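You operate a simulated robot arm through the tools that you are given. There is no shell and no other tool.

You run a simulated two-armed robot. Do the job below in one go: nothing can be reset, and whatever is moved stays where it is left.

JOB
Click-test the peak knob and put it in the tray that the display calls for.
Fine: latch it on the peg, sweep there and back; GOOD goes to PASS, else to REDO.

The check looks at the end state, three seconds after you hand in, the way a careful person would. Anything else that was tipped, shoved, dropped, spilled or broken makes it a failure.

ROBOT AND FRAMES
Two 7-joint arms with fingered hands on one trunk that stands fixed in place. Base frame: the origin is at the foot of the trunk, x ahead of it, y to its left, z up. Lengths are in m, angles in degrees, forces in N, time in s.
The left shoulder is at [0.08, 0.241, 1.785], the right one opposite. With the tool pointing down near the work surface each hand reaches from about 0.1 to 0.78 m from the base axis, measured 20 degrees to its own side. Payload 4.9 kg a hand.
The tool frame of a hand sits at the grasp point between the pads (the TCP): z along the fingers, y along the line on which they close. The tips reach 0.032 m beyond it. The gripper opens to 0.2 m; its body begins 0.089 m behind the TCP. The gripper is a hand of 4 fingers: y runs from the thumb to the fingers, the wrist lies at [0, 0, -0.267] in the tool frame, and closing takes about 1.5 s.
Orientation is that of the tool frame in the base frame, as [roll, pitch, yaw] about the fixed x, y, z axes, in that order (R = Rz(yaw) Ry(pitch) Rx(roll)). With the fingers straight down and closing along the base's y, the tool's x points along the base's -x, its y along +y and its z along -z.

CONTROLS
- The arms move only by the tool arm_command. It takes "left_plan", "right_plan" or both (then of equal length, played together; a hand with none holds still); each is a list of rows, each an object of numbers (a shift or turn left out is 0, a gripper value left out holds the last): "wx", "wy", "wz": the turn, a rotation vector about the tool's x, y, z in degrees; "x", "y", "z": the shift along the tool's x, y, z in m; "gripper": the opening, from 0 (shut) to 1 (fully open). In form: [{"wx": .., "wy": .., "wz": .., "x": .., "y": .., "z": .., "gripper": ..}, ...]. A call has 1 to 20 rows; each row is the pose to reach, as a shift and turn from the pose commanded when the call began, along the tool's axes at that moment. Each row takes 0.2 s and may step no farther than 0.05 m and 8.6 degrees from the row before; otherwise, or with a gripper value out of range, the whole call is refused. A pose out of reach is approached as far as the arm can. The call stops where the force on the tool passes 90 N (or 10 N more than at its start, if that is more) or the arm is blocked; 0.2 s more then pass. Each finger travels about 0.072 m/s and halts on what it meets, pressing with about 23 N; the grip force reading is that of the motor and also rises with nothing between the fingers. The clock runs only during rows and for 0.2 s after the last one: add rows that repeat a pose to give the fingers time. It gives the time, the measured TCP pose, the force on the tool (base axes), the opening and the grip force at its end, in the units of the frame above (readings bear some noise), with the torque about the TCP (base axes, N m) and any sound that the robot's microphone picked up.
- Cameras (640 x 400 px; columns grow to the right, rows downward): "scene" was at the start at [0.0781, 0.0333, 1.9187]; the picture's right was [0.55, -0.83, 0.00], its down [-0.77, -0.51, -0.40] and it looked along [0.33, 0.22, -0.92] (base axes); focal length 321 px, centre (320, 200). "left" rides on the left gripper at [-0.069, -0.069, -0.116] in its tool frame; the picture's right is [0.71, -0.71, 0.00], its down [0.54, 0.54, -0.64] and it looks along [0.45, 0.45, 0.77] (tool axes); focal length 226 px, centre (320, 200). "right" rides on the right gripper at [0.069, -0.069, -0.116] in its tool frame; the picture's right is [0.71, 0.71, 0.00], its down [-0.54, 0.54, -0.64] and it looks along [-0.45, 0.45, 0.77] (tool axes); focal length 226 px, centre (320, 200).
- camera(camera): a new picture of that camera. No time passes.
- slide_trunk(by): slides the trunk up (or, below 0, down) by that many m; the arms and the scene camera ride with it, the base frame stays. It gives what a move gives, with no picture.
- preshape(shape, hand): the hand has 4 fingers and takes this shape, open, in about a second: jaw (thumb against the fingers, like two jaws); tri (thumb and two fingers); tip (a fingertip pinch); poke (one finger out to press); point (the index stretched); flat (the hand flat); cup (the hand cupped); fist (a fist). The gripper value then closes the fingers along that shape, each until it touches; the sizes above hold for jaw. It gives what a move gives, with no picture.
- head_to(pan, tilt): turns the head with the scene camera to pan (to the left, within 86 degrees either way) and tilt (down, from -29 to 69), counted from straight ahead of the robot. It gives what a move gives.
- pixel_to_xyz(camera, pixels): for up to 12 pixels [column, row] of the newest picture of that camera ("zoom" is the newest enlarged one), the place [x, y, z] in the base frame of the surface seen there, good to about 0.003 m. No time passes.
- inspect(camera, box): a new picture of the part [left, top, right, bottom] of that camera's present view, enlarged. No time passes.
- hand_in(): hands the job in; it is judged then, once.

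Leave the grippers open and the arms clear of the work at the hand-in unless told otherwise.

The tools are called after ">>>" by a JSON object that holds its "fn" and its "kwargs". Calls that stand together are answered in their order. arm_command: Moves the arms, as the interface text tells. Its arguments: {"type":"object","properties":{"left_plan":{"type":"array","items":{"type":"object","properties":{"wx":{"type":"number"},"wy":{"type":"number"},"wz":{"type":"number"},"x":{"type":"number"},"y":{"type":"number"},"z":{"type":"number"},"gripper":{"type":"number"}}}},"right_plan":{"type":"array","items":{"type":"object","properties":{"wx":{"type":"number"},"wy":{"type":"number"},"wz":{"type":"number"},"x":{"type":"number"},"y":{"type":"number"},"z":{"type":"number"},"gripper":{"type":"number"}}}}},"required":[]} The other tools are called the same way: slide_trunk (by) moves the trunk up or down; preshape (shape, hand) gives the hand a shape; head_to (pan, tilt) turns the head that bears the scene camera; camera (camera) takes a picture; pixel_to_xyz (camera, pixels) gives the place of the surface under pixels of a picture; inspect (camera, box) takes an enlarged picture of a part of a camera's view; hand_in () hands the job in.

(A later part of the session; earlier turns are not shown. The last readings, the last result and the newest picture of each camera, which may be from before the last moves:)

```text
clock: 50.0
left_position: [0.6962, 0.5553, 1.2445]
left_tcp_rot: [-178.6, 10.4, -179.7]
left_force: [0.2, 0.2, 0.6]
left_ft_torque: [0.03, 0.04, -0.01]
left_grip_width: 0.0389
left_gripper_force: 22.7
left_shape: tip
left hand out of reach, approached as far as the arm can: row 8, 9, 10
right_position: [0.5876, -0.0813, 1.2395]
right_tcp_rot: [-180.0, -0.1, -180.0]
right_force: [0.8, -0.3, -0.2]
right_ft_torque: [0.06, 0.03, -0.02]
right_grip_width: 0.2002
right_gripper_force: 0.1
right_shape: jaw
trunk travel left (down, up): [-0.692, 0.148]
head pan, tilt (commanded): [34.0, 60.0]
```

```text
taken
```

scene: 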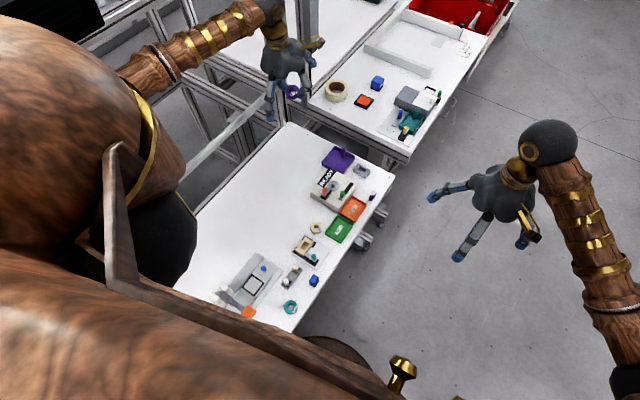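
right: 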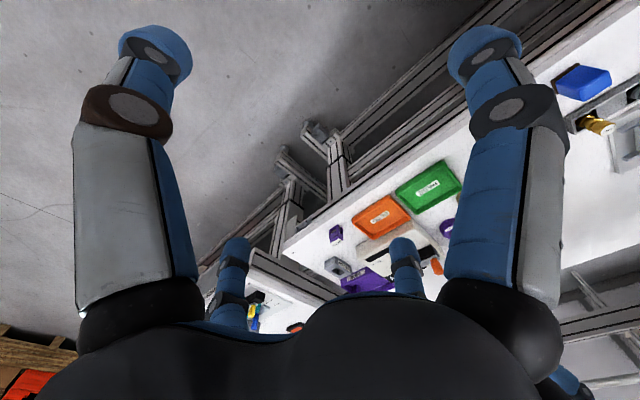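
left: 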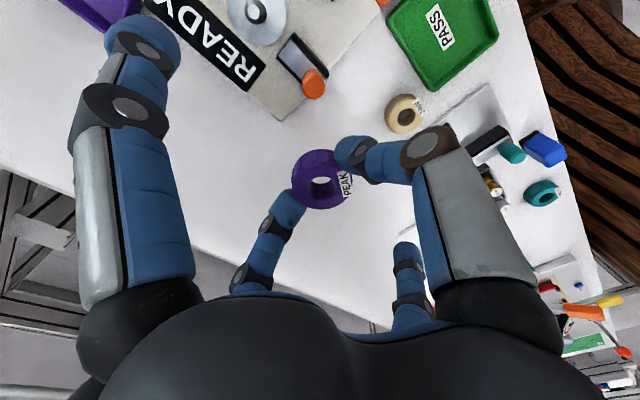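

It stopped again at (0.696, 0.555). The three stopping points fit a circle about an elbow held out sideways, so a shoulder or roll joint is at its limit, and the hand's yaw may be coupled to it. I'll test up here in free air by turning the hand 45° the other way and then trying a forward move.

>>> {"fn": "arm_command", "kwargs": {"left_plan": [{"x": 0.03, "wz": 0}, {"x": 0.03, "wz": 7.5}, {"x": 0.03, "wz": 15}, {"x": 0.03, "wz": 22.5}, {"x": 0.03, "wz": 30}, {"x": 0.03, "wz": 37.5}, {"x": 0.03, "wz": 45}, {"x": 0.03, "wz": 45}]}}

```text
clock: 51.8
left_position: [0.6642, 0.5557, 1.2401]
left_tcp_rot: [173.6, 8.3, 134.6]
left_force: [0.9, -0.3, 0.4]
left_ft_torque: [-0.01, -0.06, -0.03]
left_grip_width: 0.0385
left_gripper_force: 22.5
left_shape: tip
right_position: [0.5867, -0.0812, 1.24]
right_tcp_rot: [-180.0, 0.1, 179.9]
right_force: [-0.3, 1.1, -0.1]
right_ft_torque: [-0.02, -0.04, -0.02]
right_grip_width: 0.1996
right_gripper_force: 0.1
right_shape: jaw
trunk travel left (down, up): [-0.692, 0.148]
head pan, tilt (commanded): [34.0, 60.0]
```

Yaw is now −45°. I'll try moving to about (0.72, 0.44) at this height, which lies past the earlier limit line.

>>> {"fn": "arm_command", "kwargs": {"left_plan": [{"x": -0.0316, "y": -0.0108, "z": 0.0034}, {"x": -0.0632, "y": -0.0217, "z": 0.0069}, {"x": -0.0947, "y": -0.0325, "z": 0.0103}, {"x": -0.1263, "y": -0.0433, "z": 0.0137}, {"x": -0.1263, "y": -0.0433, "z": 0.0137}]}}

>>> {"fn": "camera", "kwargs": {"camera": "scene"}}

```text
clock: 53.0
left_position: [0.6701, 0.4571, 1.2385]
left_tcp_rot: [173.6, 8.4, 134.7]
left_force: [0.6, 0.2, 0.0]
left_ft_torque: [0.01, 0.03, -0.07]
left_grip_width: 0.0387
left_gripper_force: 22.6
left_shape: tip
left hand out of reach, approached as far as the arm can: row 2, 3, 4, 5
right_position: [0.5867, -0.0815, 1.2396]
right_tcp_rot: [-180.0, 0.0, -180.0]
right_force: [-0.5, 0.3, 0.2]
right_ft_torque: [0.01, 0.01, -0.02]
right_grip_width: 0.1999
right_gripper_force: 0.0
right_shape: jaw
trunk travel left (down, up): [-0.692, 0.148]
head pan, tilt (commanded): [34.0, 60.0]
```

```text
taken
```

scene: 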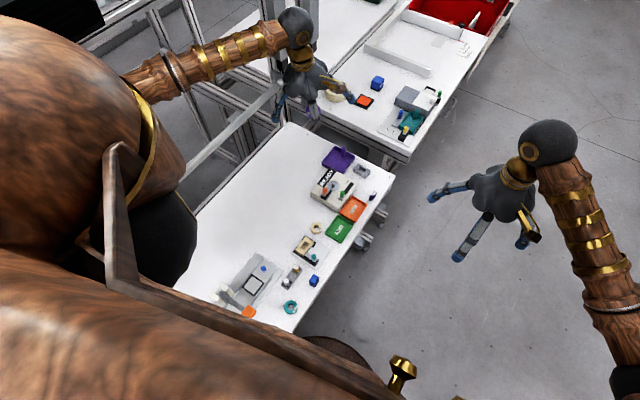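

The stop lies on the same curve again, so yaw doesn't matter. The left arm seems caught in an elbow-out posture. The right arm started in a pose reaching well inward, so I'll measure its elbow and forearm to see what a good posture looks like.

>>> {"fn": "head_to", "kwargs": {"pan": -5, "tilt": 60}}

>>> {"fn": "camera", "kwargs": {"camera": "scene"}}

```text
clock: 54.0
left_position: [0.6693, 0.4584, 1.2392]
left_tcp_rot: [173.6, 8.5, 134.8]
left_force: [-0.6, -0.3, 0.0]
left_ft_torque: [0.02, 0.01, 0.01]
left_grip_width: 0.0384
left_gripper_force: 22.7
left_shape: tip
right_position: [0.5867, -0.0814, 1.24]
right_tcp_rot: [-180.0, 0.0, 180.0]
right_force: [1.3, 0.0, 0.4]
right_ft_torque: [-0.03, 0.05, 0.0]
right_grip_width: 0.2
right_gripper_force: 0.0
right_shape: jaw
trunk travel left (down, up): [-0.692, 0.148]
head pan, tilt (commanded): [-5.0, 60.0]
```

```text
taken
```

scene: 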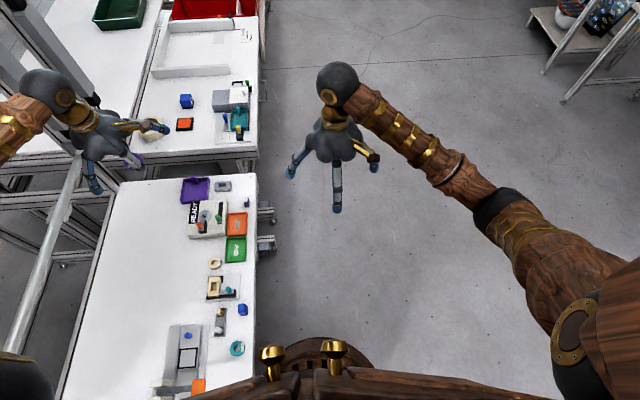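

>>> {"fn": "pixel_to_xyz", "kwargs": {"camera": "scene", "pixels": [[337, 80], [365, 100], [400, 135], [430, 160], [460, 185], [490, 205], [505, 200], [540, 235], [570, 270], [600, 300], [575, 330], [620, 290]]}}

```text
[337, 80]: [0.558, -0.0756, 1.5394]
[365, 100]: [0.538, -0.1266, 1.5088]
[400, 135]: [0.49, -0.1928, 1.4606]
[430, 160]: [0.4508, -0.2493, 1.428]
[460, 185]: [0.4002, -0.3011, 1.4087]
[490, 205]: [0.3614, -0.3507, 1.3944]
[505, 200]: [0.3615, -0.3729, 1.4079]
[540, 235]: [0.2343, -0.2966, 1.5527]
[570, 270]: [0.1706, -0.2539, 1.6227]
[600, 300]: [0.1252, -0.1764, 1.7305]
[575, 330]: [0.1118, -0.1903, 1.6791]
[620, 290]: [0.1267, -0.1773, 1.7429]
```

That is clear: the right arm's elbow hangs under the shoulder and points forward, while the left arm's upper arm is stuck out to the side at about 62° azimuth, which limits forward reach. I need to bring the left elbow in under the shoulder. First I'll move the right hand well out of the way and turn the left hand back to straight.

>>> {"fn": "arm_command", "kwargs": {"left_plan": [{"x": 0.02, "y": 0.02, "wz": 0}, {"x": 0.02, "y": 0.02, "wz": -7.5}, {"x": 0.02, "y": 0.02, "wz": -15}, {"x": 0.02, "y": 0.02, "wz": -22.5}, {"x": 0.02, "y": 0.02, "wz": -30}, {"x": 0.02, "y": 0.02, "wz": -37.5}, {"x": 0.02, "y": 0.02, "wz": -45}, {"x": 0.02, "y": 0.02, "wz": -45}], "right_plan": [{"x": 0.01, "y": -0.04}, {"x": 0.02, "y": -0.08}, {"x": 0.03, "y": -0.12}, {"x": 0.04, "y": -0.16}, {"x": 0.05, "y": -0.2}, {"x": 0.05, "y": -0.24}, {"x": 0.05, "y": -0.26}, {"x": 0.05, "y": -0.26}]}}

>>> {"fn": "arm_command", "kwargs": {"left_plan": [{"wy": 4.5}, {"wy": 9}, {"wy": 13.4}, {"wy": 13.4}]}}

```text
clock: 55.8
left_position: [0.6702, 0.4897, 1.2376]
left_tcp_rot: [-178.6, 10.3, -179.5]
left_force: [0.1, 0.7, -0.4]
left_ft_torque: [-0.01, 0.03, -0.04]
left_grip_width: 0.0387
left_gripper_force: 24.0
left_shape: tip
right_position: [0.5366, -0.3413, 1.2393]
right_tcp_rot: [-180.0, -0.1, 180.0]
right_force: [0.7, -0.1, 0.0]
right_ft_torque: [-0.01, 0.03, 0.02]
right_grip_width: 0.1999
right_gripper_force: 0.0
right_shape: jaw
trunk travel left (down, up): [-0.692, 0.148]
head pan, tilt (commanded): [-5.0, 60.0]
```

```text
clock: 56.8
left_position: [0.6226, 0.5032, 1.2367]
left_tcp_rot: [-178.7, -3.0, 179.8]
left_force: [0.3, 0.0, 0.2]
left_ft_torque: [0.01, -0.02, 0.03]
left_grip_width: 0.0387
left_gripper_force: 22.8
left_shape: tip
left hand out of reach, approached as far as the arm can: row 1, 2, 3, 4
right_position: [0.5363, -0.3413, 1.2396]
right_tcp_rot: [-180.0, 0.0, 180.0]
right_force: [-0.3, -0.2, -0.5]
right_ft_torque: [-0.03, 0.0, 0.02]
right_grip_width: 0.2002
right_gripper_force: 0.1
right_shape: jaw
trunk travel left (down, up): [-0.692, 0.148]
head pan, tilt (commanded): [-5.0, 60.0]
```

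The left hand is level at (0.623, 0.503, 1.237) and the right hand is out at y≈−0.34. Before sweeping the left hand inward I'll check how far the torso front and its gold knobs stick out.

>>> {"fn": "camera", "kwargs": {"camera": "scene"}}

>>> {"fn": "pixel_to_xyz", "kwargs": {"camera": "scene", "pixels": [[272, 352], [333, 348], [300, 370], [310, 345], [250, 385], [350, 360], [200, 390], [380, 372], [305, 350], [330, 365]]}}

```text
taken
```

scene: 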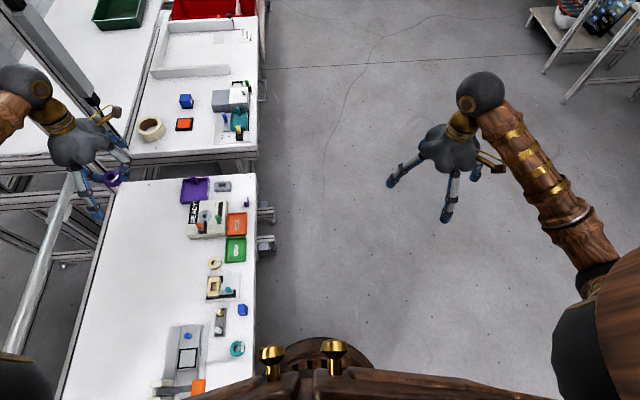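

```text
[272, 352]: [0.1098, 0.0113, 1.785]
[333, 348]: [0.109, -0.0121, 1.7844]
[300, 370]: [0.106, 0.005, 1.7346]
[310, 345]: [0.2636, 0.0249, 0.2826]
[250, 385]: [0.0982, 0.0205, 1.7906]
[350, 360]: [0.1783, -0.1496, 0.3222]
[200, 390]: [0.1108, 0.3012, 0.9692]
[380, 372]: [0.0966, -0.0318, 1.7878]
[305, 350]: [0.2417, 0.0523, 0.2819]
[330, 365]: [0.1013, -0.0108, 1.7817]
```

The torso front is only at x≈0.11, so there is space. I'll sweep the left hand in toward the middle and down (to about (0.394, 0.03, 1.02), off the table's right edge and above everything) to draw the elbow in under the shoulder.

>>> {"fn": "arm_command", "kwargs": {"left_plan": [{"x": 0.0343, "y": -0.0306, "z": 0.0058}, {"x": 0.0686, "y": -0.0611, "z": 0.0117}, {"x": 0.1029, "y": -0.0917, "z": 0.0175}, {"x": 0.1372, "y": -0.1222, "z": 0.0234}, {"x": 0.1715, "y": -0.1528, "z": 0.0292}, {"x": 0.1808, "y": -0.1925, "z": 0.0446}, {"x": 0.19, "y": -0.2321, "z": 0.06}, {"x": 0.1993, "y": -0.2718, "z": 0.0753}, {"x": 0.2085, "y": -0.3114, "z": 0.0907}, {"x": 0.2178, "y": -0.3511, "z": 0.1061}, {"x": 0.2176, "y": -0.3804, "z": 0.1393}, {"x": 0.2174, "y": -0.4097, "z": 0.1726}, {"x": 0.2172, "y": -0.4389, "z": 0.2058}, {"x": 0.217, "y": -0.4682, "z": 0.239}, {"x": 0.217, "y": -0.4682, "z": 0.239}]}}

>>> {"fn": "camera", "kwargs": {"camera": "scene"}}

```text
clock: 60.0
left_position: [0.3953, 0.0268, 1.0193]
left_tcp_rot: [-178.5, -3.0, 180.0]
left_force: [0.6, -0.2, -0.2]
left_ft_torque: [0.0, 0.0, 0.02]
left_grip_width: 0.0384
left_gripper_force: 23.2
left_shape: tip
right_position: [0.5343, -0.3415, 1.2393]
right_tcp_rot: [180.0, 0.0, 180.0]
right_force: [-0.6, 1.2, 0.1]
right_ft_torque: [0.02, 0.02, 0.0]
right_grip_width: 0.2
right_gripper_force: 0.1
right_shape: jaw
trunk travel left (down, up): [-0.692, 0.148]
head pan, tilt (commanded): [-5.0, 60.0]
```

```text
taken
```

scene: 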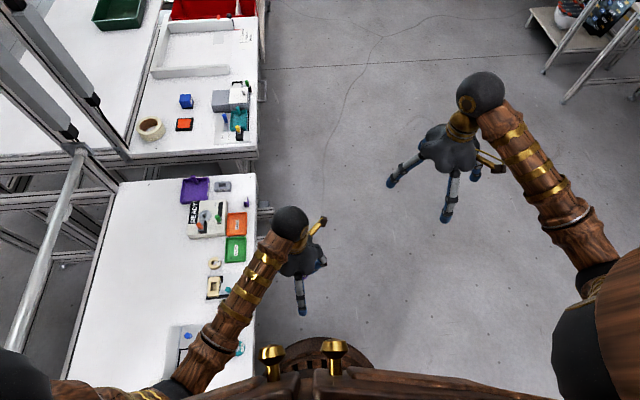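

It got there with no complaint. I'll check where the elbow is now.

>>> {"fn": "pixel_to_xyz", "kwargs": {"camera": "scene", "pixels": [[288, 225], [270, 250], [250, 285], [230, 315], [210, 350], [195, 375], [180, 385], [165, 395], [110, 395], [90, 390], [150, 390], [130, 398]]}}

```text
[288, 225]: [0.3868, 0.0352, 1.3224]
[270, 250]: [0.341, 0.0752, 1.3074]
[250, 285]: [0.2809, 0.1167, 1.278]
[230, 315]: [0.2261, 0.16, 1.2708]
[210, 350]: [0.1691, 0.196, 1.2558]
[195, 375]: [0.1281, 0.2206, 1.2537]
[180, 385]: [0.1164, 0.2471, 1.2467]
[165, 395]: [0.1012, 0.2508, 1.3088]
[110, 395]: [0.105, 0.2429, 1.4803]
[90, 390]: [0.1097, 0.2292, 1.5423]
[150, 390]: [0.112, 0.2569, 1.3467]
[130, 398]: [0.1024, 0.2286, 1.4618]
```

The upper arm now hangs straight down under the shoulder, with the elbow near (0.09, 0.25, 1.24). I'll nudge the hand a bit farther inward, past the old limit, to see if the arm goes over into the other posture.

>>> {"fn": "arm_command", "kwargs": {"left_plan": [{"y": -0.02}, {"y": -0.04}, {"y": -0.06}, {"y": -0.08}, {"y": -0.08}]}}

```text
clock: 61.2
left_position: [0.3937, -0.0551, 1.0228]
left_tcp_rot: [-178.5, -3.1, 180.0]
left_force: [0.3, 0.4, 0.0]
left_ft_torque: [0.0, 0.0, -0.01]
left_grip_width: 0.0384
left_gripper_force: 22.7
left_shape: tip
right_position: [0.5353, -0.342, 1.2392]
right_tcp_rot: [-179.9, 0.0, 179.9]
right_force: [-0.3, -0.2, -0.6]
right_ft_torque: [0.03, -0.01, 0.0]
right_grip_width: 0.2
right_gripper_force: 0.0
right_shape: jaw
trunk travel left (down, up): [-0.692, 0.148]
head pan, tilt (commanded): [-5.0, 60.0]
```

It went past the old limit line. Now I'll try reaching forward along here, toward (0.55, −0.03).

>>> {"fn": "arm_command", "kwargs": {"left_plan": [{"x": -0.03, "y": 0.005, "z": -0.0015}, {"x": -0.06, "y": 0.01, "z": -0.003}, {"x": -0.09, "y": 0.015, "z": -0.0047}, {"x": -0.12, "y": 0.02, "z": -0.006}, {"x": -0.15, "y": 0.025, "z": -0.0078}, {"x": -0.15, "y": 0.025, "z": -0.0078}]}}

>>> {"fn": "camera", "kwargs": {"camera": "scene"}}

```text
clock: 62.6
left_position: [0.5433, -0.0284, 1.0217]
left_tcp_rot: [-178.6, -3.0, 179.9]
left_force: [0.1, -0.3, 0.4]
left_ft_torque: [0.0, -0.01, 0.04]
left_grip_width: 0.0385
left_gripper_force: 23.1
left_shape: tip
right_position: [0.5347, -0.3418, 1.2403]
right_tcp_rot: [-180.0, 0.0, -180.0]
right_force: [0.9, -0.1, -0.4]
right_ft_torque: [-0.01, -0.03, 0.01]
right_grip_width: 0.1998
right_gripper_force: 0.0
right_shape: jaw
trunk travel left (down, up): [-0.692, 0.148]
head pan, tilt (commanded): [-5.0, 60.0]
```

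```text
taken
```

scene: 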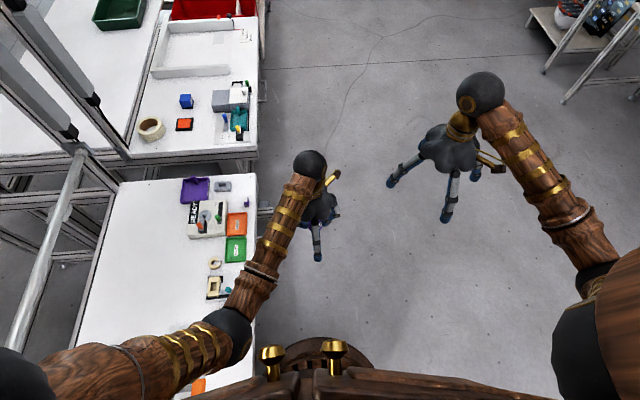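

Excellent, the elbow is now inside and forward, and the arm reaches out freely. I'll swing the hand at z≈1.02 over to above the peg at (0.691, 0.3816).

>>> {"fn": "arm_command", "kwargs": {"left_plan": [{"x": -0.014, "y": 0.044, "z": -0.0017}, {"x": -0.028, "y": 0.088, "z": -0.0035}, {"x": -0.042, "y": 0.132, "z": -0.0052}, {"x": -0.056, "y": 0.176, "z": -0.007}, {"x": -0.0699, "y": 0.22, "z": -0.0087}, {"x": -0.0854, "y": 0.258, "z": -0.0104}, {"x": -0.101, "y": 0.296, "z": -0.012}, {"x": -0.1165, "y": 0.334, "z": -0.0137}, {"x": -0.132, "y": 0.372, "z": -0.0153}, {"x": -0.1475, "y": 0.41, "z": -0.017}, {"x": -0.1475, "y": 0.41, "z": -0.017}]}}

>>> {"fn": "head_to", "kwargs": {"pan": 30, "tilt": 58}}

>>> {"fn": "camera", "kwargs": {"camera": "scene"}}

```text
clock: 65.0
left_position: [0.691, 0.3807, 1.0222]
left_tcp_rot: [-178.6, -3.2, 179.9]
left_force: [0.2, 0.8, 0.5]
left_ft_torque: [-0.02, -0.03, 0.0]
left_grip_width: 0.0386
left_gripper_force: 22.4
left_shape: tip
right_position: [0.5349, -0.3419, 1.2392]
right_tcp_rot: [180.0, 0.0, 180.0]
right_force: [-0.4, -0.8, 0.8]
right_ft_torque: [0.0, 0.0, 0.0]
right_grip_width: 0.1998
right_gripper_force: 0.0
right_shape: jaw
trunk travel left (down, up): [-0.692, 0.148]
head pan, tilt (commanded): [-5.0, 60.0]
```

```text
clock: 66.0
left_position: [0.6915, 0.3809, 1.022]
left_tcp_rot: [-178.7, -3.1, 180.0]
left_force: [0.9, -0.4, -0.6]
left_ft_torque: [0.01, -0.02, -0.03]
left_grip_width: 0.0385
left_gripper_force: 22.9
left_shape: tip
right_position: [0.5348, -0.3412, 1.239]
right_tcp_rot: [180.0, 0.0, -179.9]
right_force: [1.0, -0.4, 0.0]
right_ft_torque: [0.01, -0.03, 0.0]
right_grip_width: 0.1997
right_gripper_force: 0.0
right_shape: jaw
trunk travel left (down, up): [-0.692, 0.148]
head pan, tilt (commanded): [30.0, 58.0]
```

```text
taken
```

scene: 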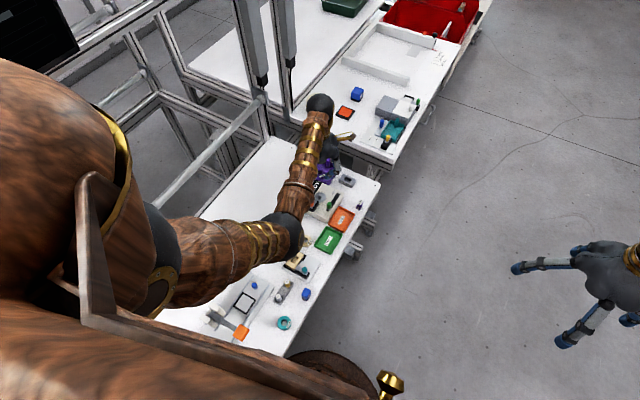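

The hand is over the peg at (0.691, 0.381, 1.022). The forearm now hides part of the scene view, so I'll use the left camera to check the alignment.

>>> {"fn": "camera", "kwargs": {"camera": "left"}}

>>> {"fn": "inspect", "kwargs": {"camera": "left", "box": [260, 90, 400, 220]}}

>>> {"fn": "inspect", "kwargs": {"camera": "scene", "box": [280, 120, 390, 230]}}

```text
taken
```

left: 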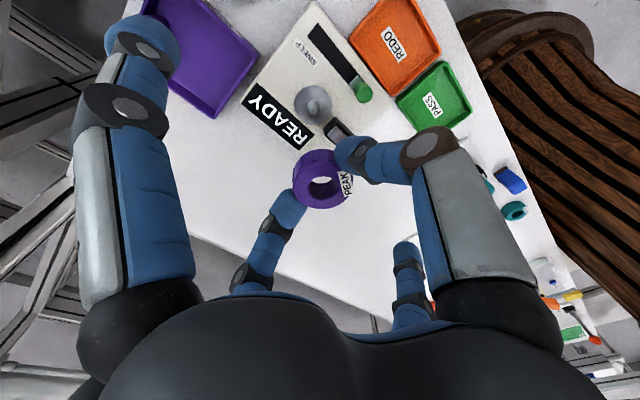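

```text
3.08 times, centred on (330, 155) of left
```

zoom: 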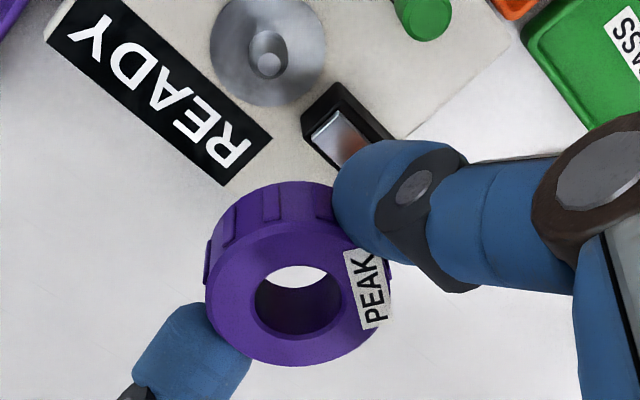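

```text
3.64 times, centred on (335, 175) of scene
```

zoom: 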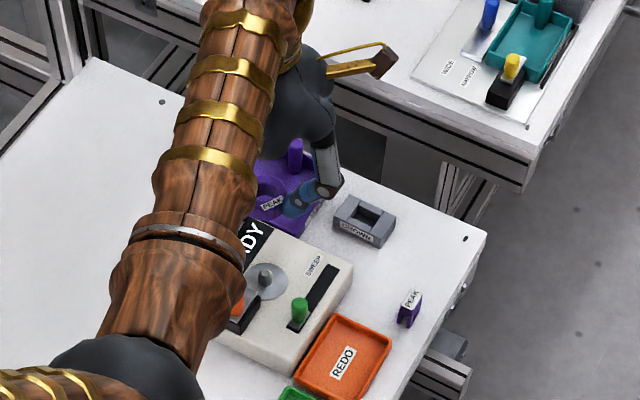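

The peg and disk are visible at about (313,107) in the left picture. I'll zoom there and fit the disk's rim for a precise centre, then do the same for the knob.

>>> {"fn": "inspect", "kwargs": {"camera": "left", "box": [285, 82, 345, 120]}}

>>> {"fn": "pixel_to_xyz", "kwargs": {"camera": "zoom", "pixels": [[270, 175], [270, 250], [205, 120], [390, 140], [225, 190], [370, 200], [305, 275], [280, 215], [285, 200], [265, 215], [300, 215], [283, 230]]}}

```text
10.53 times, centred on (315, 101) of left
```

zoom: 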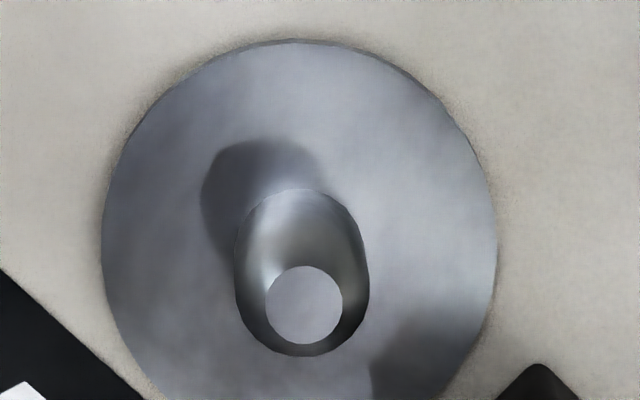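

```text
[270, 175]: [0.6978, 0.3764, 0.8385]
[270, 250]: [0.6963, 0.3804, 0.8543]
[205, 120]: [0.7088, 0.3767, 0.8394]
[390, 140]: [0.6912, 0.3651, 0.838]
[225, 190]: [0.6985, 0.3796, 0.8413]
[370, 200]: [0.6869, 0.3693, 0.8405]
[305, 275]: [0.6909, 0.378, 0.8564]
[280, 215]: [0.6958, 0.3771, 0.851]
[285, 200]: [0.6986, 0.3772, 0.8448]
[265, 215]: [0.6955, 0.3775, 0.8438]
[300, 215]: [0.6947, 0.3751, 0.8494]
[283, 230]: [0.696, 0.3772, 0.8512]
```

Now the flat top of the peg around (304,305) and several points along the disk rim.

>>> {"fn": "pixel_to_xyz", "kwargs": {"camera": "zoom", "pixels": [[304, 305], [280, 305], [328, 305], [304, 282], [304, 330], [300, 46], [190, 88], [420, 90], [115, 185], [488, 200], [106, 270], [490, 280]]}}

>>> {"fn": "inspect", "kwargs": {"camera": "left", "box": [280, 140, 360, 215]}}

>>> {"fn": "pixel_to_xyz", "kwargs": {"camera": "zoom", "pixels": [[330, 135], [325, 362], [182, 250], [484, 225], [225, 160], [430, 335], [220, 330], [425, 160], [330, 190], [330, 332], [250, 255], [415, 250]]}}

```text
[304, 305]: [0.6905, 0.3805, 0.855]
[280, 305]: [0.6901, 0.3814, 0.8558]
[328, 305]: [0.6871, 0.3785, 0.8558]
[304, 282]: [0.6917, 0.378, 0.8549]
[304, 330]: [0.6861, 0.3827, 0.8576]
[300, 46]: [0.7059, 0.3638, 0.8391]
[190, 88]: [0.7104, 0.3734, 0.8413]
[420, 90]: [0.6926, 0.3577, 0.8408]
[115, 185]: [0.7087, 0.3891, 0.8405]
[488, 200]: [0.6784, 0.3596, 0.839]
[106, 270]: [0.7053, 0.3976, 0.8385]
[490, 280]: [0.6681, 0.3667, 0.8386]
```

```text
5.33 times, centred on (320, 178) of left
```

zoom: 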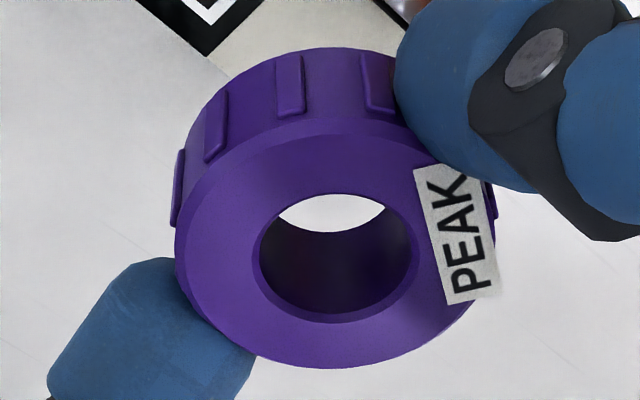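

```text
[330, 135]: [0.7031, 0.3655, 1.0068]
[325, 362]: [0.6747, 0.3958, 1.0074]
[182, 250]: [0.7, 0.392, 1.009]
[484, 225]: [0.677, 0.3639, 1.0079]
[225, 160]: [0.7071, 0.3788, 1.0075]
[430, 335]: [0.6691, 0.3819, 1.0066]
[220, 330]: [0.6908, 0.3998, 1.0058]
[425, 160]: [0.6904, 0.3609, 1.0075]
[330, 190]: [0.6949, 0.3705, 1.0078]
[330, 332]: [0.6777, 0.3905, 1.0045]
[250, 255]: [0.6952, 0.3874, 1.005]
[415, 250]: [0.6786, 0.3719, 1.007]
```

The knob centre is (0.688, 0.380) and the peg centre is (0.689, 0.380), aligned within about 1 mm. I'll take out the small 1.4° roll, shift 1 mm in x, and lower until the knob is just above the peg top (TCP z≈0.900).

>>> {"fn": "arm_command", "kwargs": {"left_plan": [{"x": -0.0021, "y": 0.0006, "z": 0.0244, "wx": -0.7}, {"x": -0.0035, "y": 0.0012, "z": 0.0487, "wx": -1.4}, {"x": -0.0048, "y": 0.0018, "z": 0.0731, "wx": -1.4}, {"x": -0.0061, "y": 0.0024, "z": 0.0974, "wx": -1.4}, {"x": -0.0074, "y": 0.003, "z": 0.1218, "wx": -1.4}, {"x": -0.0074, "y": 0.003, "z": 0.1218, "wx": -1.4}]}}

>>> {"fn": "camera", "kwargs": {"camera": "left"}}

>>> {"fn": "inspect", "kwargs": {"camera": "left", "box": [270, 110, 370, 220]}}

>>> {"fn": "inspect", "kwargs": {"camera": "scene", "box": [290, 150, 370, 220]}}

```text
clock: 67.5
left_position: [0.6925, 0.3813, 0.8978]
left_tcp_rot: [-180.0, -2.9, -180.0]
left_force: [-0.7, 0.2, -1.3]
left_ft_torque: [0.01, -0.04, 0.02]
left_grip_width: 0.0386
left_gripper_force: 22.8
left_shape: tip
right_position: [0.5343, -0.3409, 1.2388]
right_tcp_rot: [180.0, 0.0, -179.9]
right_force: [-0.1, -0.7, 0.0]
right_ft_torque: [0.0, 0.01, 0.03]
right_grip_width: 0.1998
right_gripper_force: 0.1
right_shape: jaw
trunk travel left (down, up): [-0.692, 0.148]
head pan, tilt (commanded): [30.0, 58.0]
```

```text
taken
```

left: 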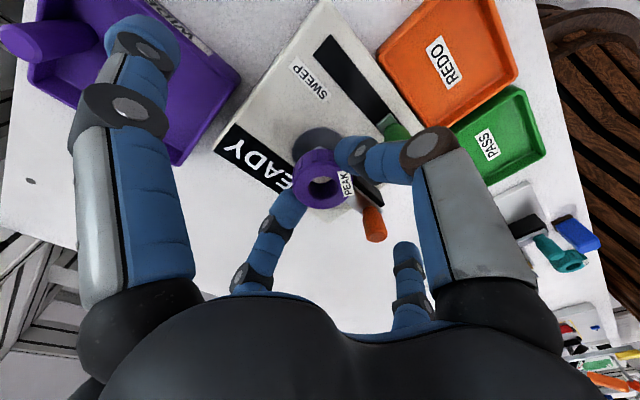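

```text
3.64 times, centred on (320, 165) of left
```

zoom: 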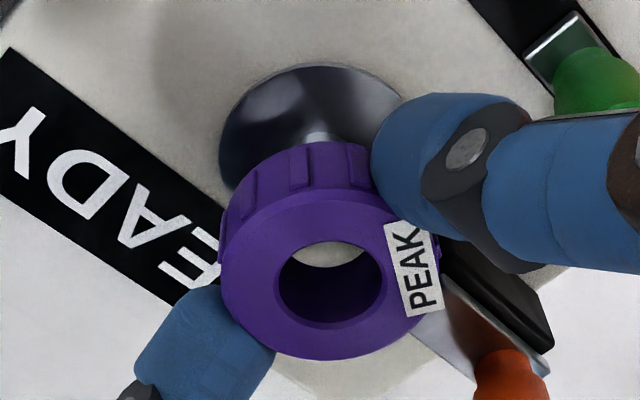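

```text
5.71 times, centred on (330, 185) of scene
```

zoom: 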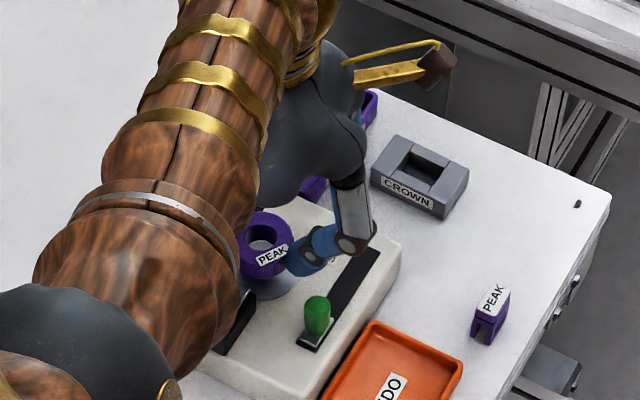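

The knob is just above the peg and the lines look aligned. I'll lower 12 mm, partway over the peg, and watch the force.

>>> {"fn": "arm_command", "kwargs": {"left_plan": [{"x": -0.0002, "z": 0.004}, {"x": -0.0004, "z": 0.008}, {"x": -0.0006, "z": 0.012}]}}

>>> {"fn": "inspect", "kwargs": {"camera": "left", "box": [270, 110, 370, 220]}}

```text
clock: 68.2
left_position: [0.6916, 0.3835, 0.8866]
left_tcp_rot: [-179.9, -3.0, -180.0]
left_force: [0.6, -0.3, -0.3]
left_ft_torque: [0.02, 0.02, -0.02]
left_grip_width: 0.0385
left_gripper_force: 22.7
left_shape: tip
right_position: [0.5361, -0.3423, 1.2397]
right_tcp_rot: [-180.0, -0.1, 180.0]
right_force: [-0.1, 0.6, 0.3]
right_ft_torque: [-0.02, 0.0, 0.0]
right_grip_width: 0.1998
right_gripper_force: 0.1
right_shape: jaw
trunk travel left (down, up): [-0.692, 0.148]
head pan, tilt (commanded): [30.0, 58.0]
```

```text
3.64 times, centred on (320, 165) of left
```

zoom: 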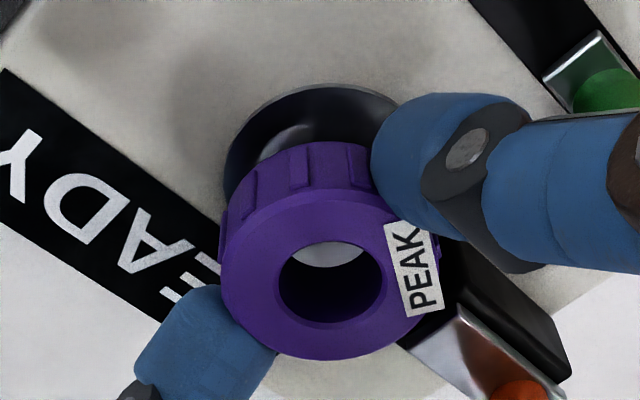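

No contact force at z=0.8866, so the knob is passing over the peg. I'll go down the last 8 mm in small steps.

>>> {"fn": "arm_command", "kwargs": {"left_plan": [{"x": -0.0002, "z": 0.003}, {"x": -0.0003, "z": 0.006}, {"x": -0.0004, "z": 0.0085}]}}

>>> {"fn": "inspect", "kwargs": {"camera": "left", "box": [270, 110, 370, 220]}}

>>> {"fn": "inspect", "kwargs": {"camera": "scene", "box": [305, 170, 345, 200]}}

```text
clock: 69.0
left_position: [0.6922, 0.3827, 0.878]
left_tcp_rot: [180.0, -3.0, -179.9]
left_force: [1.1, -0.8, 0.6]
left_ft_torque: [-0.02, -0.05, 0.0]
left_grip_width: 0.0386
left_gripper_force: 22.7
left_shape: tip
right_position: [0.5351, -0.3414, 1.2395]
right_tcp_rot: [179.9, 0.0, -180.0]
right_force: [-0.5, 0.2, 0.5]
right_ft_torque: [0.0, -0.03, -0.03]
right_grip_width: 0.1997
right_gripper_force: 0.0
right_shape: jaw
trunk travel left (down, up): [-0.692, 0.148]
head pan, tilt (commanded): [30.0, 58.0]
```

```text
3.64 times, centred on (320, 165) of left
```

zoom: 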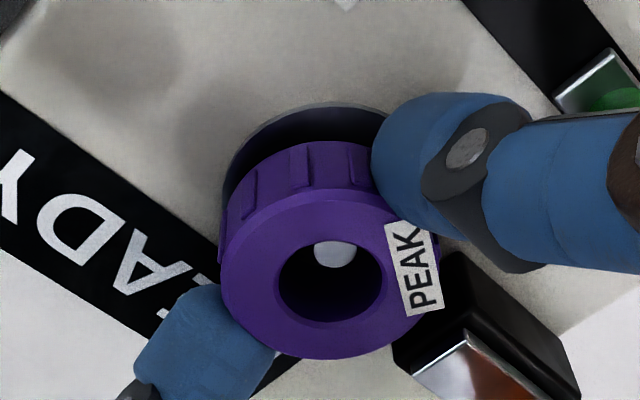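

```text
13.33 times, centred on (325, 185) of scene
```

zoom: 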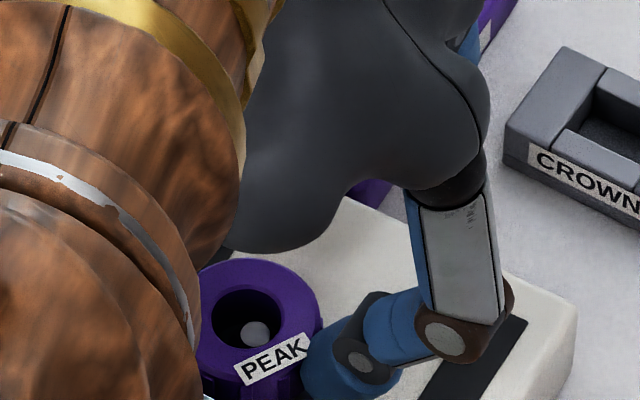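

The peg top is visible inside the hole, but a little off-centre: the peg is about 2 mm to +x and 3 mm to −y of the hole centre. I'll shift the knob by (+1.5, −2.5) mm to centre it before letting go.

>>> {"fn": "arm_command", "kwargs": {"left_plan": [{"x": -0.0008, "y": -0.0012}, {"x": -0.0015, "y": -0.0025}, {"x": -0.0015, "y": -0.0025}]}}

>>> {"fn": "inspect", "kwargs": {"camera": "left", "box": [290, 150, 350, 210]}}

>>> {"fn": "inspect", "kwargs": {"camera": "scene", "box": [305, 170, 345, 200]}}

```text
clock: 69.8
left_position: [0.6948, 0.3803, 0.8792]
left_tcp_rot: [-180.0, -3.0, 179.9]
left_force: [0.9, 0.0, -0.5]
left_ft_torque: [0.01, -0.02, 0.02]
left_grip_width: 0.0384
left_gripper_force: 23.0
left_shape: tip
right_position: [0.5351, -0.341, 1.2389]
right_tcp_rot: [-180.0, 0.0, 179.9]
right_force: [0.3, 0.5, 0.1]
right_ft_torque: [0.0, 0.02, -0.01]
right_grip_width: 0.1999
right_gripper_force: 0.0
right_shape: jaw
trunk travel left (down, up): [-0.692, 0.148]
head pan, tilt (commanded): [30.0, 58.0]
```

```text
6.67 times, centred on (320, 180) of left
```

zoom: 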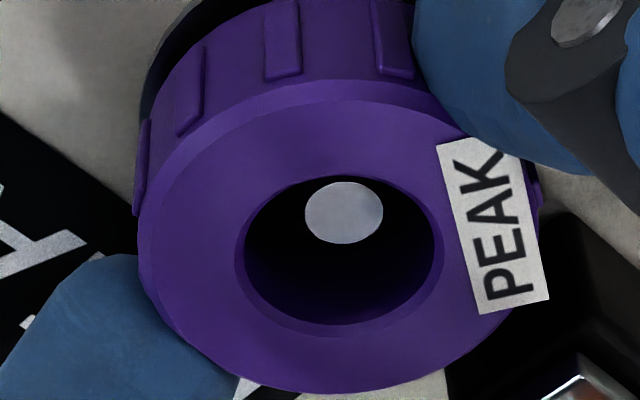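

```text
13.33 times, centred on (325, 185) of scene
```

zoom: 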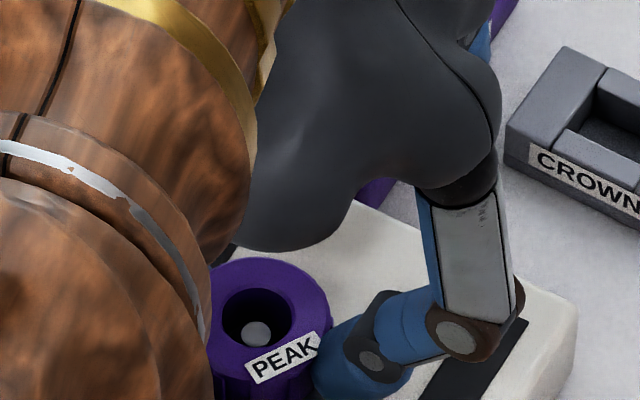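

The peg now sits centred in the hole. I'll lower 2 mm onto the disk and open the fingers gently.

>>> {"fn": "arm_command", "kwargs": {"left_plan": [{"x": -0.0001, "z": 0.001}, {"x": -0.0001, "z": 0.0022}, {"x": -0.0001, "z": 0.0022, "gripper": 0.2}, {"x": -0.0001, "z": 0.0022, "gripper": 0.22}, {"x": -0.0001, "z": 0.0022, "gripper": 0.25}, {"x": -0.0001, "z": 0.0022, "gripper": 0.275}, {"x": -0.0001, "z": 0.0022, "gripper": 0.275}]}}

>>> {"fn": "inspect", "kwargs": {"camera": "left", "box": [270, 120, 390, 220]}}

>>> {"fn": "inspect", "kwargs": {"camera": "scene", "box": [305, 170, 345, 200]}}

```text
clock: 71.5
left_position: [0.6944, 0.3811, 0.8764]
left_tcp_rot: [-180.0, -3.1, 179.9]
left_force: [-0.7, -0.1, 0.7]
left_ft_torque: [-0.02, -0.02, -0.04]
left_grip_width: 0.0547
left_gripper_force: 0.0
left_shape: tip
right_position: [0.5353, -0.3417, 1.2392]
right_tcp_rot: [-180.0, 0.0, 180.0]
right_force: [0.5, 0.2, 0.1]
right_ft_torque: [0.02, 0.01, 0.0]
right_grip_width: 0.2
right_gripper_force: 0.1
right_shape: jaw
trunk travel left (down, up): [-0.692, 0.148]
head pan, tilt (commanded): [30.0, 58.0]
```

```text
4.00 times, centred on (330, 170) of left
```

zoom: 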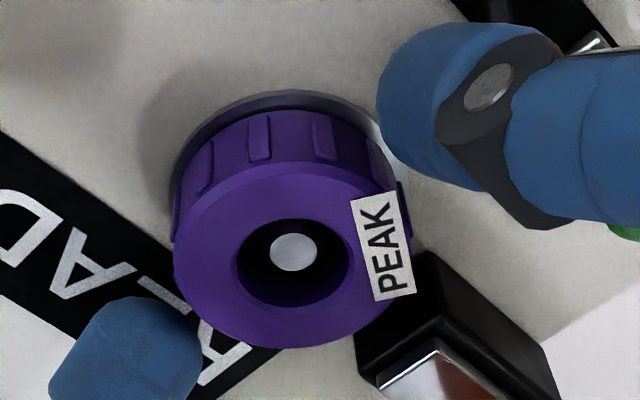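

```text
13.33 times, centred on (325, 185) of scene
```

zoom: 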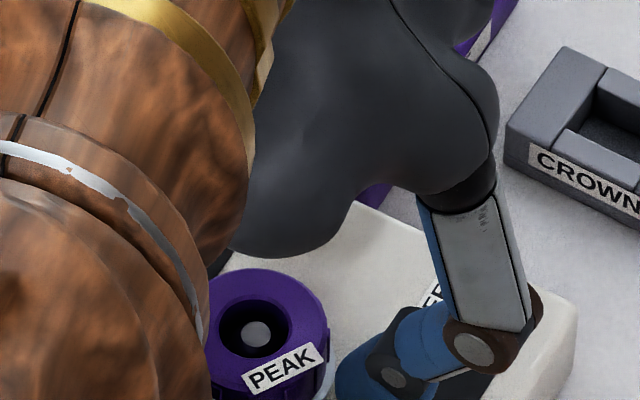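

The knob is seated on the disk with the peg centred in its hole, and both fingers are clear of it. I'll raise the hand straight up 8 cm.

>>> {"fn": "arm_command", "kwargs": {"left_plan": [{"x": 0.001, "z": -0.02}, {"x": 0.0021, "z": -0.04}, {"x": 0.0031, "z": -0.06}, {"x": 0.0042, "z": -0.08}, {"x": 0.0042, "z": -0.08}]}}

>>> {"fn": "camera", "kwargs": {"camera": "left"}}

>>> {"fn": "inspect", "kwargs": {"camera": "left", "box": [260, 70, 400, 170]}}

```text
clock: 72.7
left_position: [0.6933, 0.3807, 0.9581]
left_tcp_rot: [-179.9, -3.1, -179.9]
left_force: [-0.3, -0.2, 0.3]
left_ft_torque: [0.01, 0.0, 0.0]
left_grip_width: 0.0547
left_gripper_force: 0.0
left_shape: tip
right_position: [0.5362, -0.3412, 1.2389]
right_tcp_rot: [180.0, 0.0, 180.0]
right_force: [0.5, 1.5, 0.2]
right_ft_torque: [0.0, 0.02, -0.01]
right_grip_width: 0.2001
right_gripper_force: 0.1
right_shape: jaw
trunk travel left (down, up): [-0.692, 0.148]
head pan, tilt (commanded): [30.0, 58.0]
```

```text
taken
```

left: 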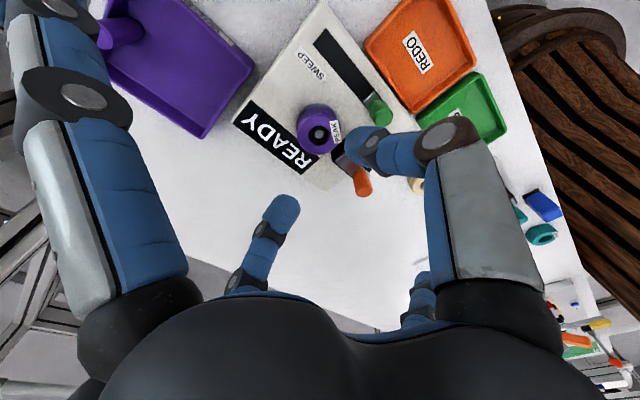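

```text
4.00 times, centred on (330, 120) of left
```

zoom: 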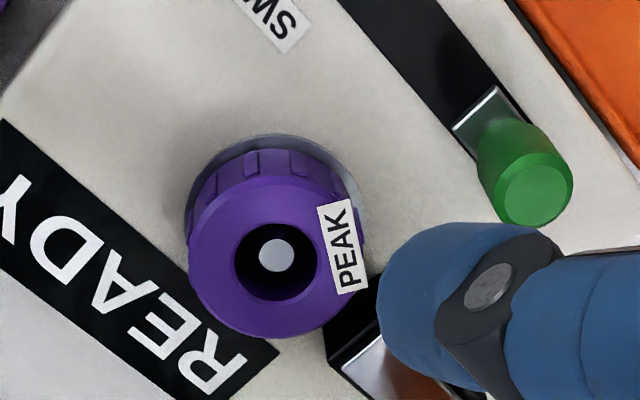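

The knob is in place and the display still reads READY. Next is the latch. I'll move over the orange handle at (0.6275, 0.3805), take out the 3° tilt, then turn the hand 90° so the two fingers straddle the handle along its sliding direction.

>>> {"fn": "arm_command", "kwargs": {"left_plan": [{"x": 0.0165, "z": 0.0009, "wy": -1}, {"x": 0.033, "z": 0.0018, "wy": -2}, {"x": 0.0495, "z": 0.0026, "wy": -3}, {"x": 0.0659, "z": 0.0035, "wy": -3}, {"x": 0.0659, "z": 0.0035, "wy": -3}]}}

>>> {"fn": "arm_command", "kwargs": {"left_plan": [{"wz": -8.2}, {"wz": -16.4}, {"wz": -24.6}, {"wz": -32.8}, {"wz": -41}, {"wz": -49.2}, {"wz": -57.4}, {"wz": -65.6}, {"wz": -73.8}, {"wz": -82}, {"wz": -90}, {"wz": -90}]}}

>>> {"fn": "camera", "kwargs": {"camera": "left"}}

>>> {"fn": "inspect", "kwargs": {"camera": "scene", "box": [270, 130, 390, 230]}}

```text
clock: 73.8
left_position: [0.6268, 0.3796, 0.9585]
left_tcp_rot: [179.9, -0.1, 179.8]
left_force: [0.8, 0.6, 0.2]
left_ft_torque: [0.0, 0.02, 0.0]
left_grip_width: 0.0549
left_gripper_force: 0.1
left_shape: tip
right_position: [0.5353, -0.3422, 1.2397]
right_tcp_rot: [180.0, -0.1, -180.0]
right_force: [-0.2, 0.3, 0.2]
right_ft_torque: [-0.01, 0.0, -0.01]
right_grip_width: 0.1998
right_gripper_force: 0.0
right_shape: jaw
trunk travel left (down, up): [-0.692, 0.148]
head pan, tilt (commanded): [30.0, 58.0]
```

```text
clock: 76.5
left_position: [0.6282, 0.3811, 0.9565]
left_tcp_rot: [180.0, 0.0, -89.9]
left_force: [-0.8, -0.9, -0.4]
left_ft_torque: [-0.02, 0.0, 0.0]
left_grip_width: 0.0547
left_gripper_force: 0.0
left_shape: tip
right_position: [0.5351, -0.3418, 1.2387]
right_tcp_rot: [-180.0, 0.0, 180.0]
right_force: [-0.3, -0.4, -0.1]
right_ft_torque: [-0.02, 0.02, 0.02]
right_grip_width: 0.1998
right_gripper_force: 0.0
right_shape: jaw
trunk travel left (down, up): [-0.692, 0.148]
head pan, tilt (commanded): [30.0, 58.0]
```

```text
taken
```

left: 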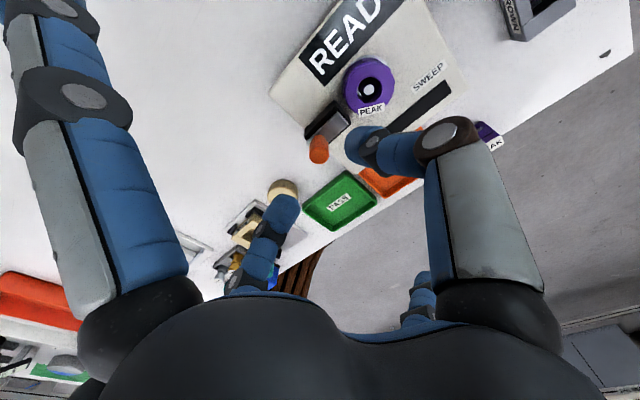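

```text
4.00 times, centred on (330, 180) of scene
```

zoom: 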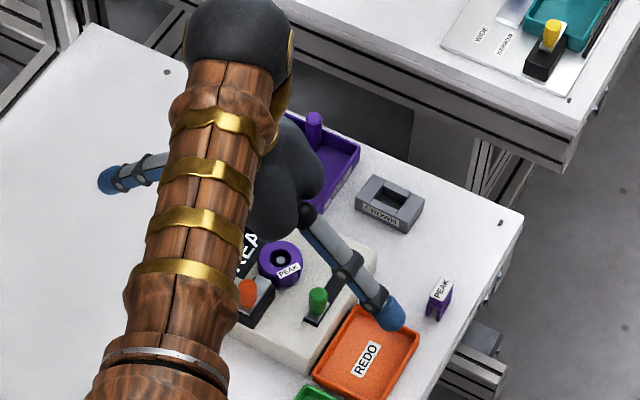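

The turn worked. I'll zoom on the orange handle at (318,150) in the left view to align exactly with it.

>>> {"fn": "inspect", "kwargs": {"camera": "left", "box": [280, 100, 400, 200]}}

>>> {"fn": "pixel_to_xyz", "kwargs": {"camera": "zoom", "pixels": [[232, 215], [232, 200], [232, 228], [215, 215], [250, 215], [240, 175], [300, 70], [250, 110], [205, 145], [265, 95], [225, 120], [280, 85]]}}

```text
4.00 times, centred on (340, 150) of left
```

zoom: 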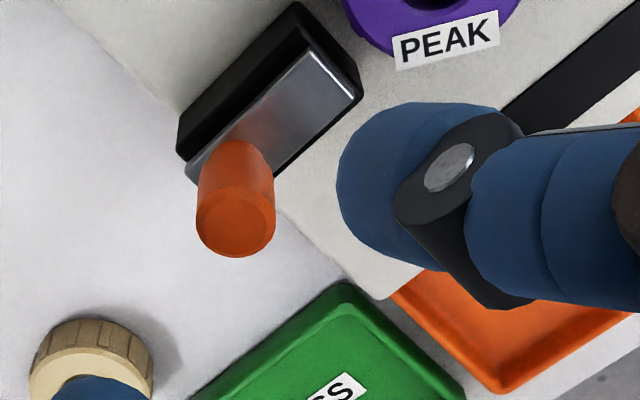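

```text
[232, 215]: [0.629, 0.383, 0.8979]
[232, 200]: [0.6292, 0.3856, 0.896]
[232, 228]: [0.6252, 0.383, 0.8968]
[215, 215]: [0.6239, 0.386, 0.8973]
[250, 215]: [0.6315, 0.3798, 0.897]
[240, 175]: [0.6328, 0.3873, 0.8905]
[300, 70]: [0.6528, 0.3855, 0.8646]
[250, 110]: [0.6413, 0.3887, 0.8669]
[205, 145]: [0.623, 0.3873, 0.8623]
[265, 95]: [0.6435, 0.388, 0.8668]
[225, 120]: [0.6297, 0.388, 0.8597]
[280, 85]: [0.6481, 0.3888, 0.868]
```

The handle top centre is at (0.628, 0.3825, 0.897) and the latch plate top is at z≈0.867. I'll descend so the fingertips straddle the handle just above the plate (TCP z≈0.904), then close the pinch on it.

>>> {"fn": "arm_command", "kwargs": {"left_plan": [{"x": -0.0008, "z": 0.018, "gripper": 0.25}, {"x": -0.0015, "z": 0.036}, {"x": -0.0015, "z": 0.053}, {"x": -0.0015, "z": 0.053}]}}

>>> {"fn": "inspect", "kwargs": {"camera": "left", "box": [260, 120, 400, 220]}}

>>> {"fn": "inspect", "kwargs": {"camera": "scene", "box": [290, 150, 370, 220]}}

```text
clock: 77.5
left_position: [0.6281, 0.3812, 0.9051]
left_tcp_rot: [179.9, 0.1, -90.0]
left_force: [-0.5, -0.1, -0.1]
left_ft_torque: [-0.02, 0.04, -0.02]
left_grip_width: 0.0501
left_gripper_force: 0.1
left_shape: tip
right_position: [0.5356, -0.3413, 1.2386]
right_tcp_rot: [-180.0, 0.0, -180.0]
right_force: [-0.1, 0.9, -0.7]
right_ft_torque: [0.02, 0.0, 0.0]
right_grip_width: 0.2
right_gripper_force: 0.0
right_shape: jaw
trunk travel left (down, up): [-0.692, 0.148]
head pan, tilt (commanded): [30.0, 58.0]
```

```text
4.00 times, centred on (330, 170) of left
```

zoom: 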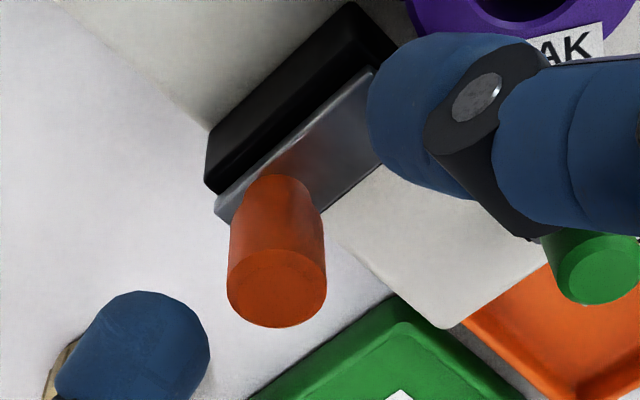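

```text
5.71 times, centred on (330, 185) of scene
```

zoom: 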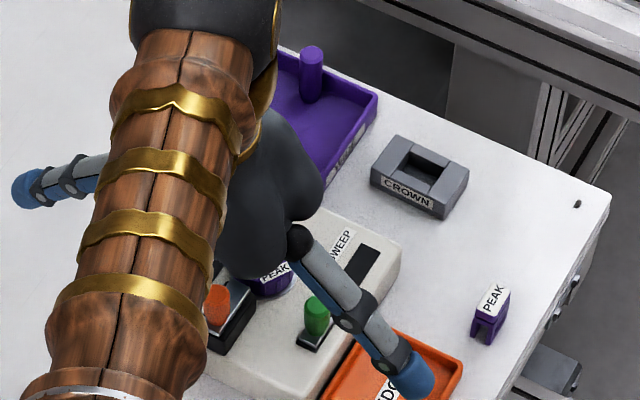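

The fingers straddle the orange handle cleanly. I'll close on it.

>>> {"fn": "arm_command", "kwargs": {"left_plan": [{"gripper": 0.15}, {"gripper": 0.1}, {"gripper": 0.05}, {"gripper": 0.05}, {"gripper": 0.05}, {"gripper": 0.05}]}}

>>> {"fn": "inspect", "kwargs": {"camera": "left", "box": [260, 120, 400, 220]}}

```text
clock: 78.8
left_position: [0.6295, 0.3809, 0.9047]
left_tcp_rot: [179.9, -0.1, -90.0]
left_force: [-0.2, 0.8, -3.2]
left_ft_torque: [0.01, -0.04, -0.03]
left_grip_width: 0.0123
left_gripper_force: 23.5
left_shape: tip
right_position: [0.5362, -0.3412, 1.2398]
right_tcp_rot: [-179.9, 0.0, -180.0]
right_force: [0.4, -0.4, -0.4]
right_ft_torque: [0.02, -0.03, -0.01]
right_grip_width: 0.2002
right_gripper_force: 0.1
right_shape: jaw
trunk travel left (down, up): [-0.692, 0.148]
head pan, tilt (commanded): [30.0, 58.0]
```

```text
4.00 times, centred on (330, 170) of left
```

zoom: 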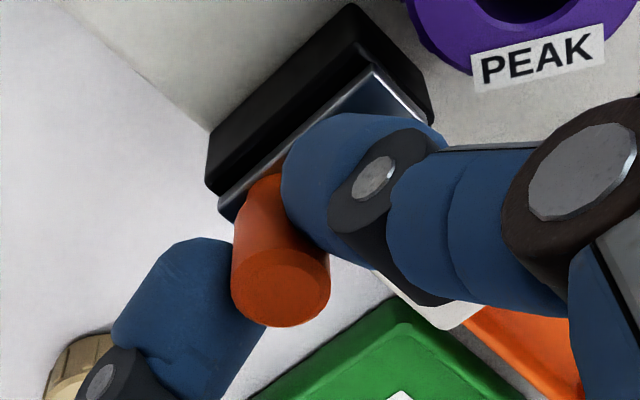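

The handle is gripped (12 mm, 23.5 N). I'll push it toward the knob, +x, by 12 mm and watch the force and any sound.

>>> {"fn": "arm_command", "kwargs": {"left_plan": [{"y": -0.003}, {"y": -0.006}, {"y": -0.009}, {"y": -0.012}, {"y": -0.012}]}}

>>> {"fn": "inspect", "kwargs": {"camera": "left", "box": [260, 80, 400, 220]}}

```text
clock: 80.0
left_position: [0.6405, 0.3817, 0.9049]
left_tcp_rot: [179.9, 0.1, -90.0]
left_force: [0.4, -0.3, -6.0]
left_ft_torque: [-0.07, -0.02, -0.01]
left_grip_width: 0.0126
left_gripper_force: 23.1
left_shape: tip
right_position: [0.5352, -0.3417, 1.2388]
right_tcp_rot: [-180.0, 0.0, -180.0]
right_force: [0.4, 0.7, -0.1]
right_ft_torque: [0.0, -0.01, 0.01]
right_grip_width: 0.1998
right_gripper_force: 0.1
right_shape: jaw
trunk travel left (down, up): [-0.692, 0.148]
head pan, tilt (commanded): [30.0, 58.0]
```

```text
2.86 times, centred on (330, 150) of left
```

zoom: 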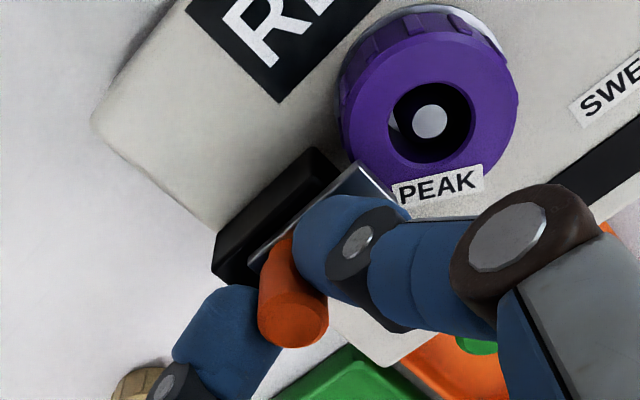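

The latch plate slides along with the handle, with no resistance. I'll keep going another 10 mm.

>>> {"fn": "arm_command", "kwargs": {"left_plan": [{"y": -0.0025}, {"y": -0.005}, {"y": -0.0075}, {"y": -0.01}, {"y": -0.01}]}}

>>> {"fn": "inspect", "kwargs": {"camera": "left", "box": [260, 80, 400, 220]}}

```text
clock: 81.2
left_position: [0.6498, 0.3806, 0.9035]
left_tcp_rot: [179.8, 0.0, -89.9]
left_force: [-3.1, -3.2, -1.2]
left_ft_torque: [-0.06, 0.09, -0.03]
left_grip_width: 0.0125
left_gripper_force: 23.0
left_shape: tip
right_position: [0.5359, -0.3427, 1.239]
right_tcp_rot: [180.0, 0.0, 179.9]
right_force: [0.5, -0.7, -0.2]
right_ft_torque: [0.02, 0.0, 0.02]
right_grip_width: 0.2001
right_gripper_force: 0.1
right_shape: jaw
trunk travel left (down, up): [-0.692, 0.148]
head pan, tilt (commanded): [30.0, 58.0]
```

```text
2.86 times, centred on (330, 150) of left
```

zoom: 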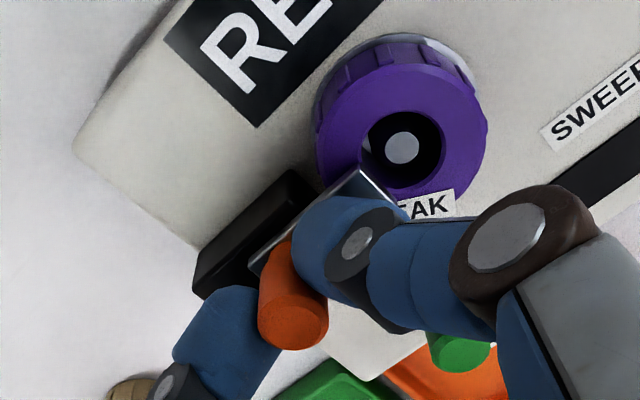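

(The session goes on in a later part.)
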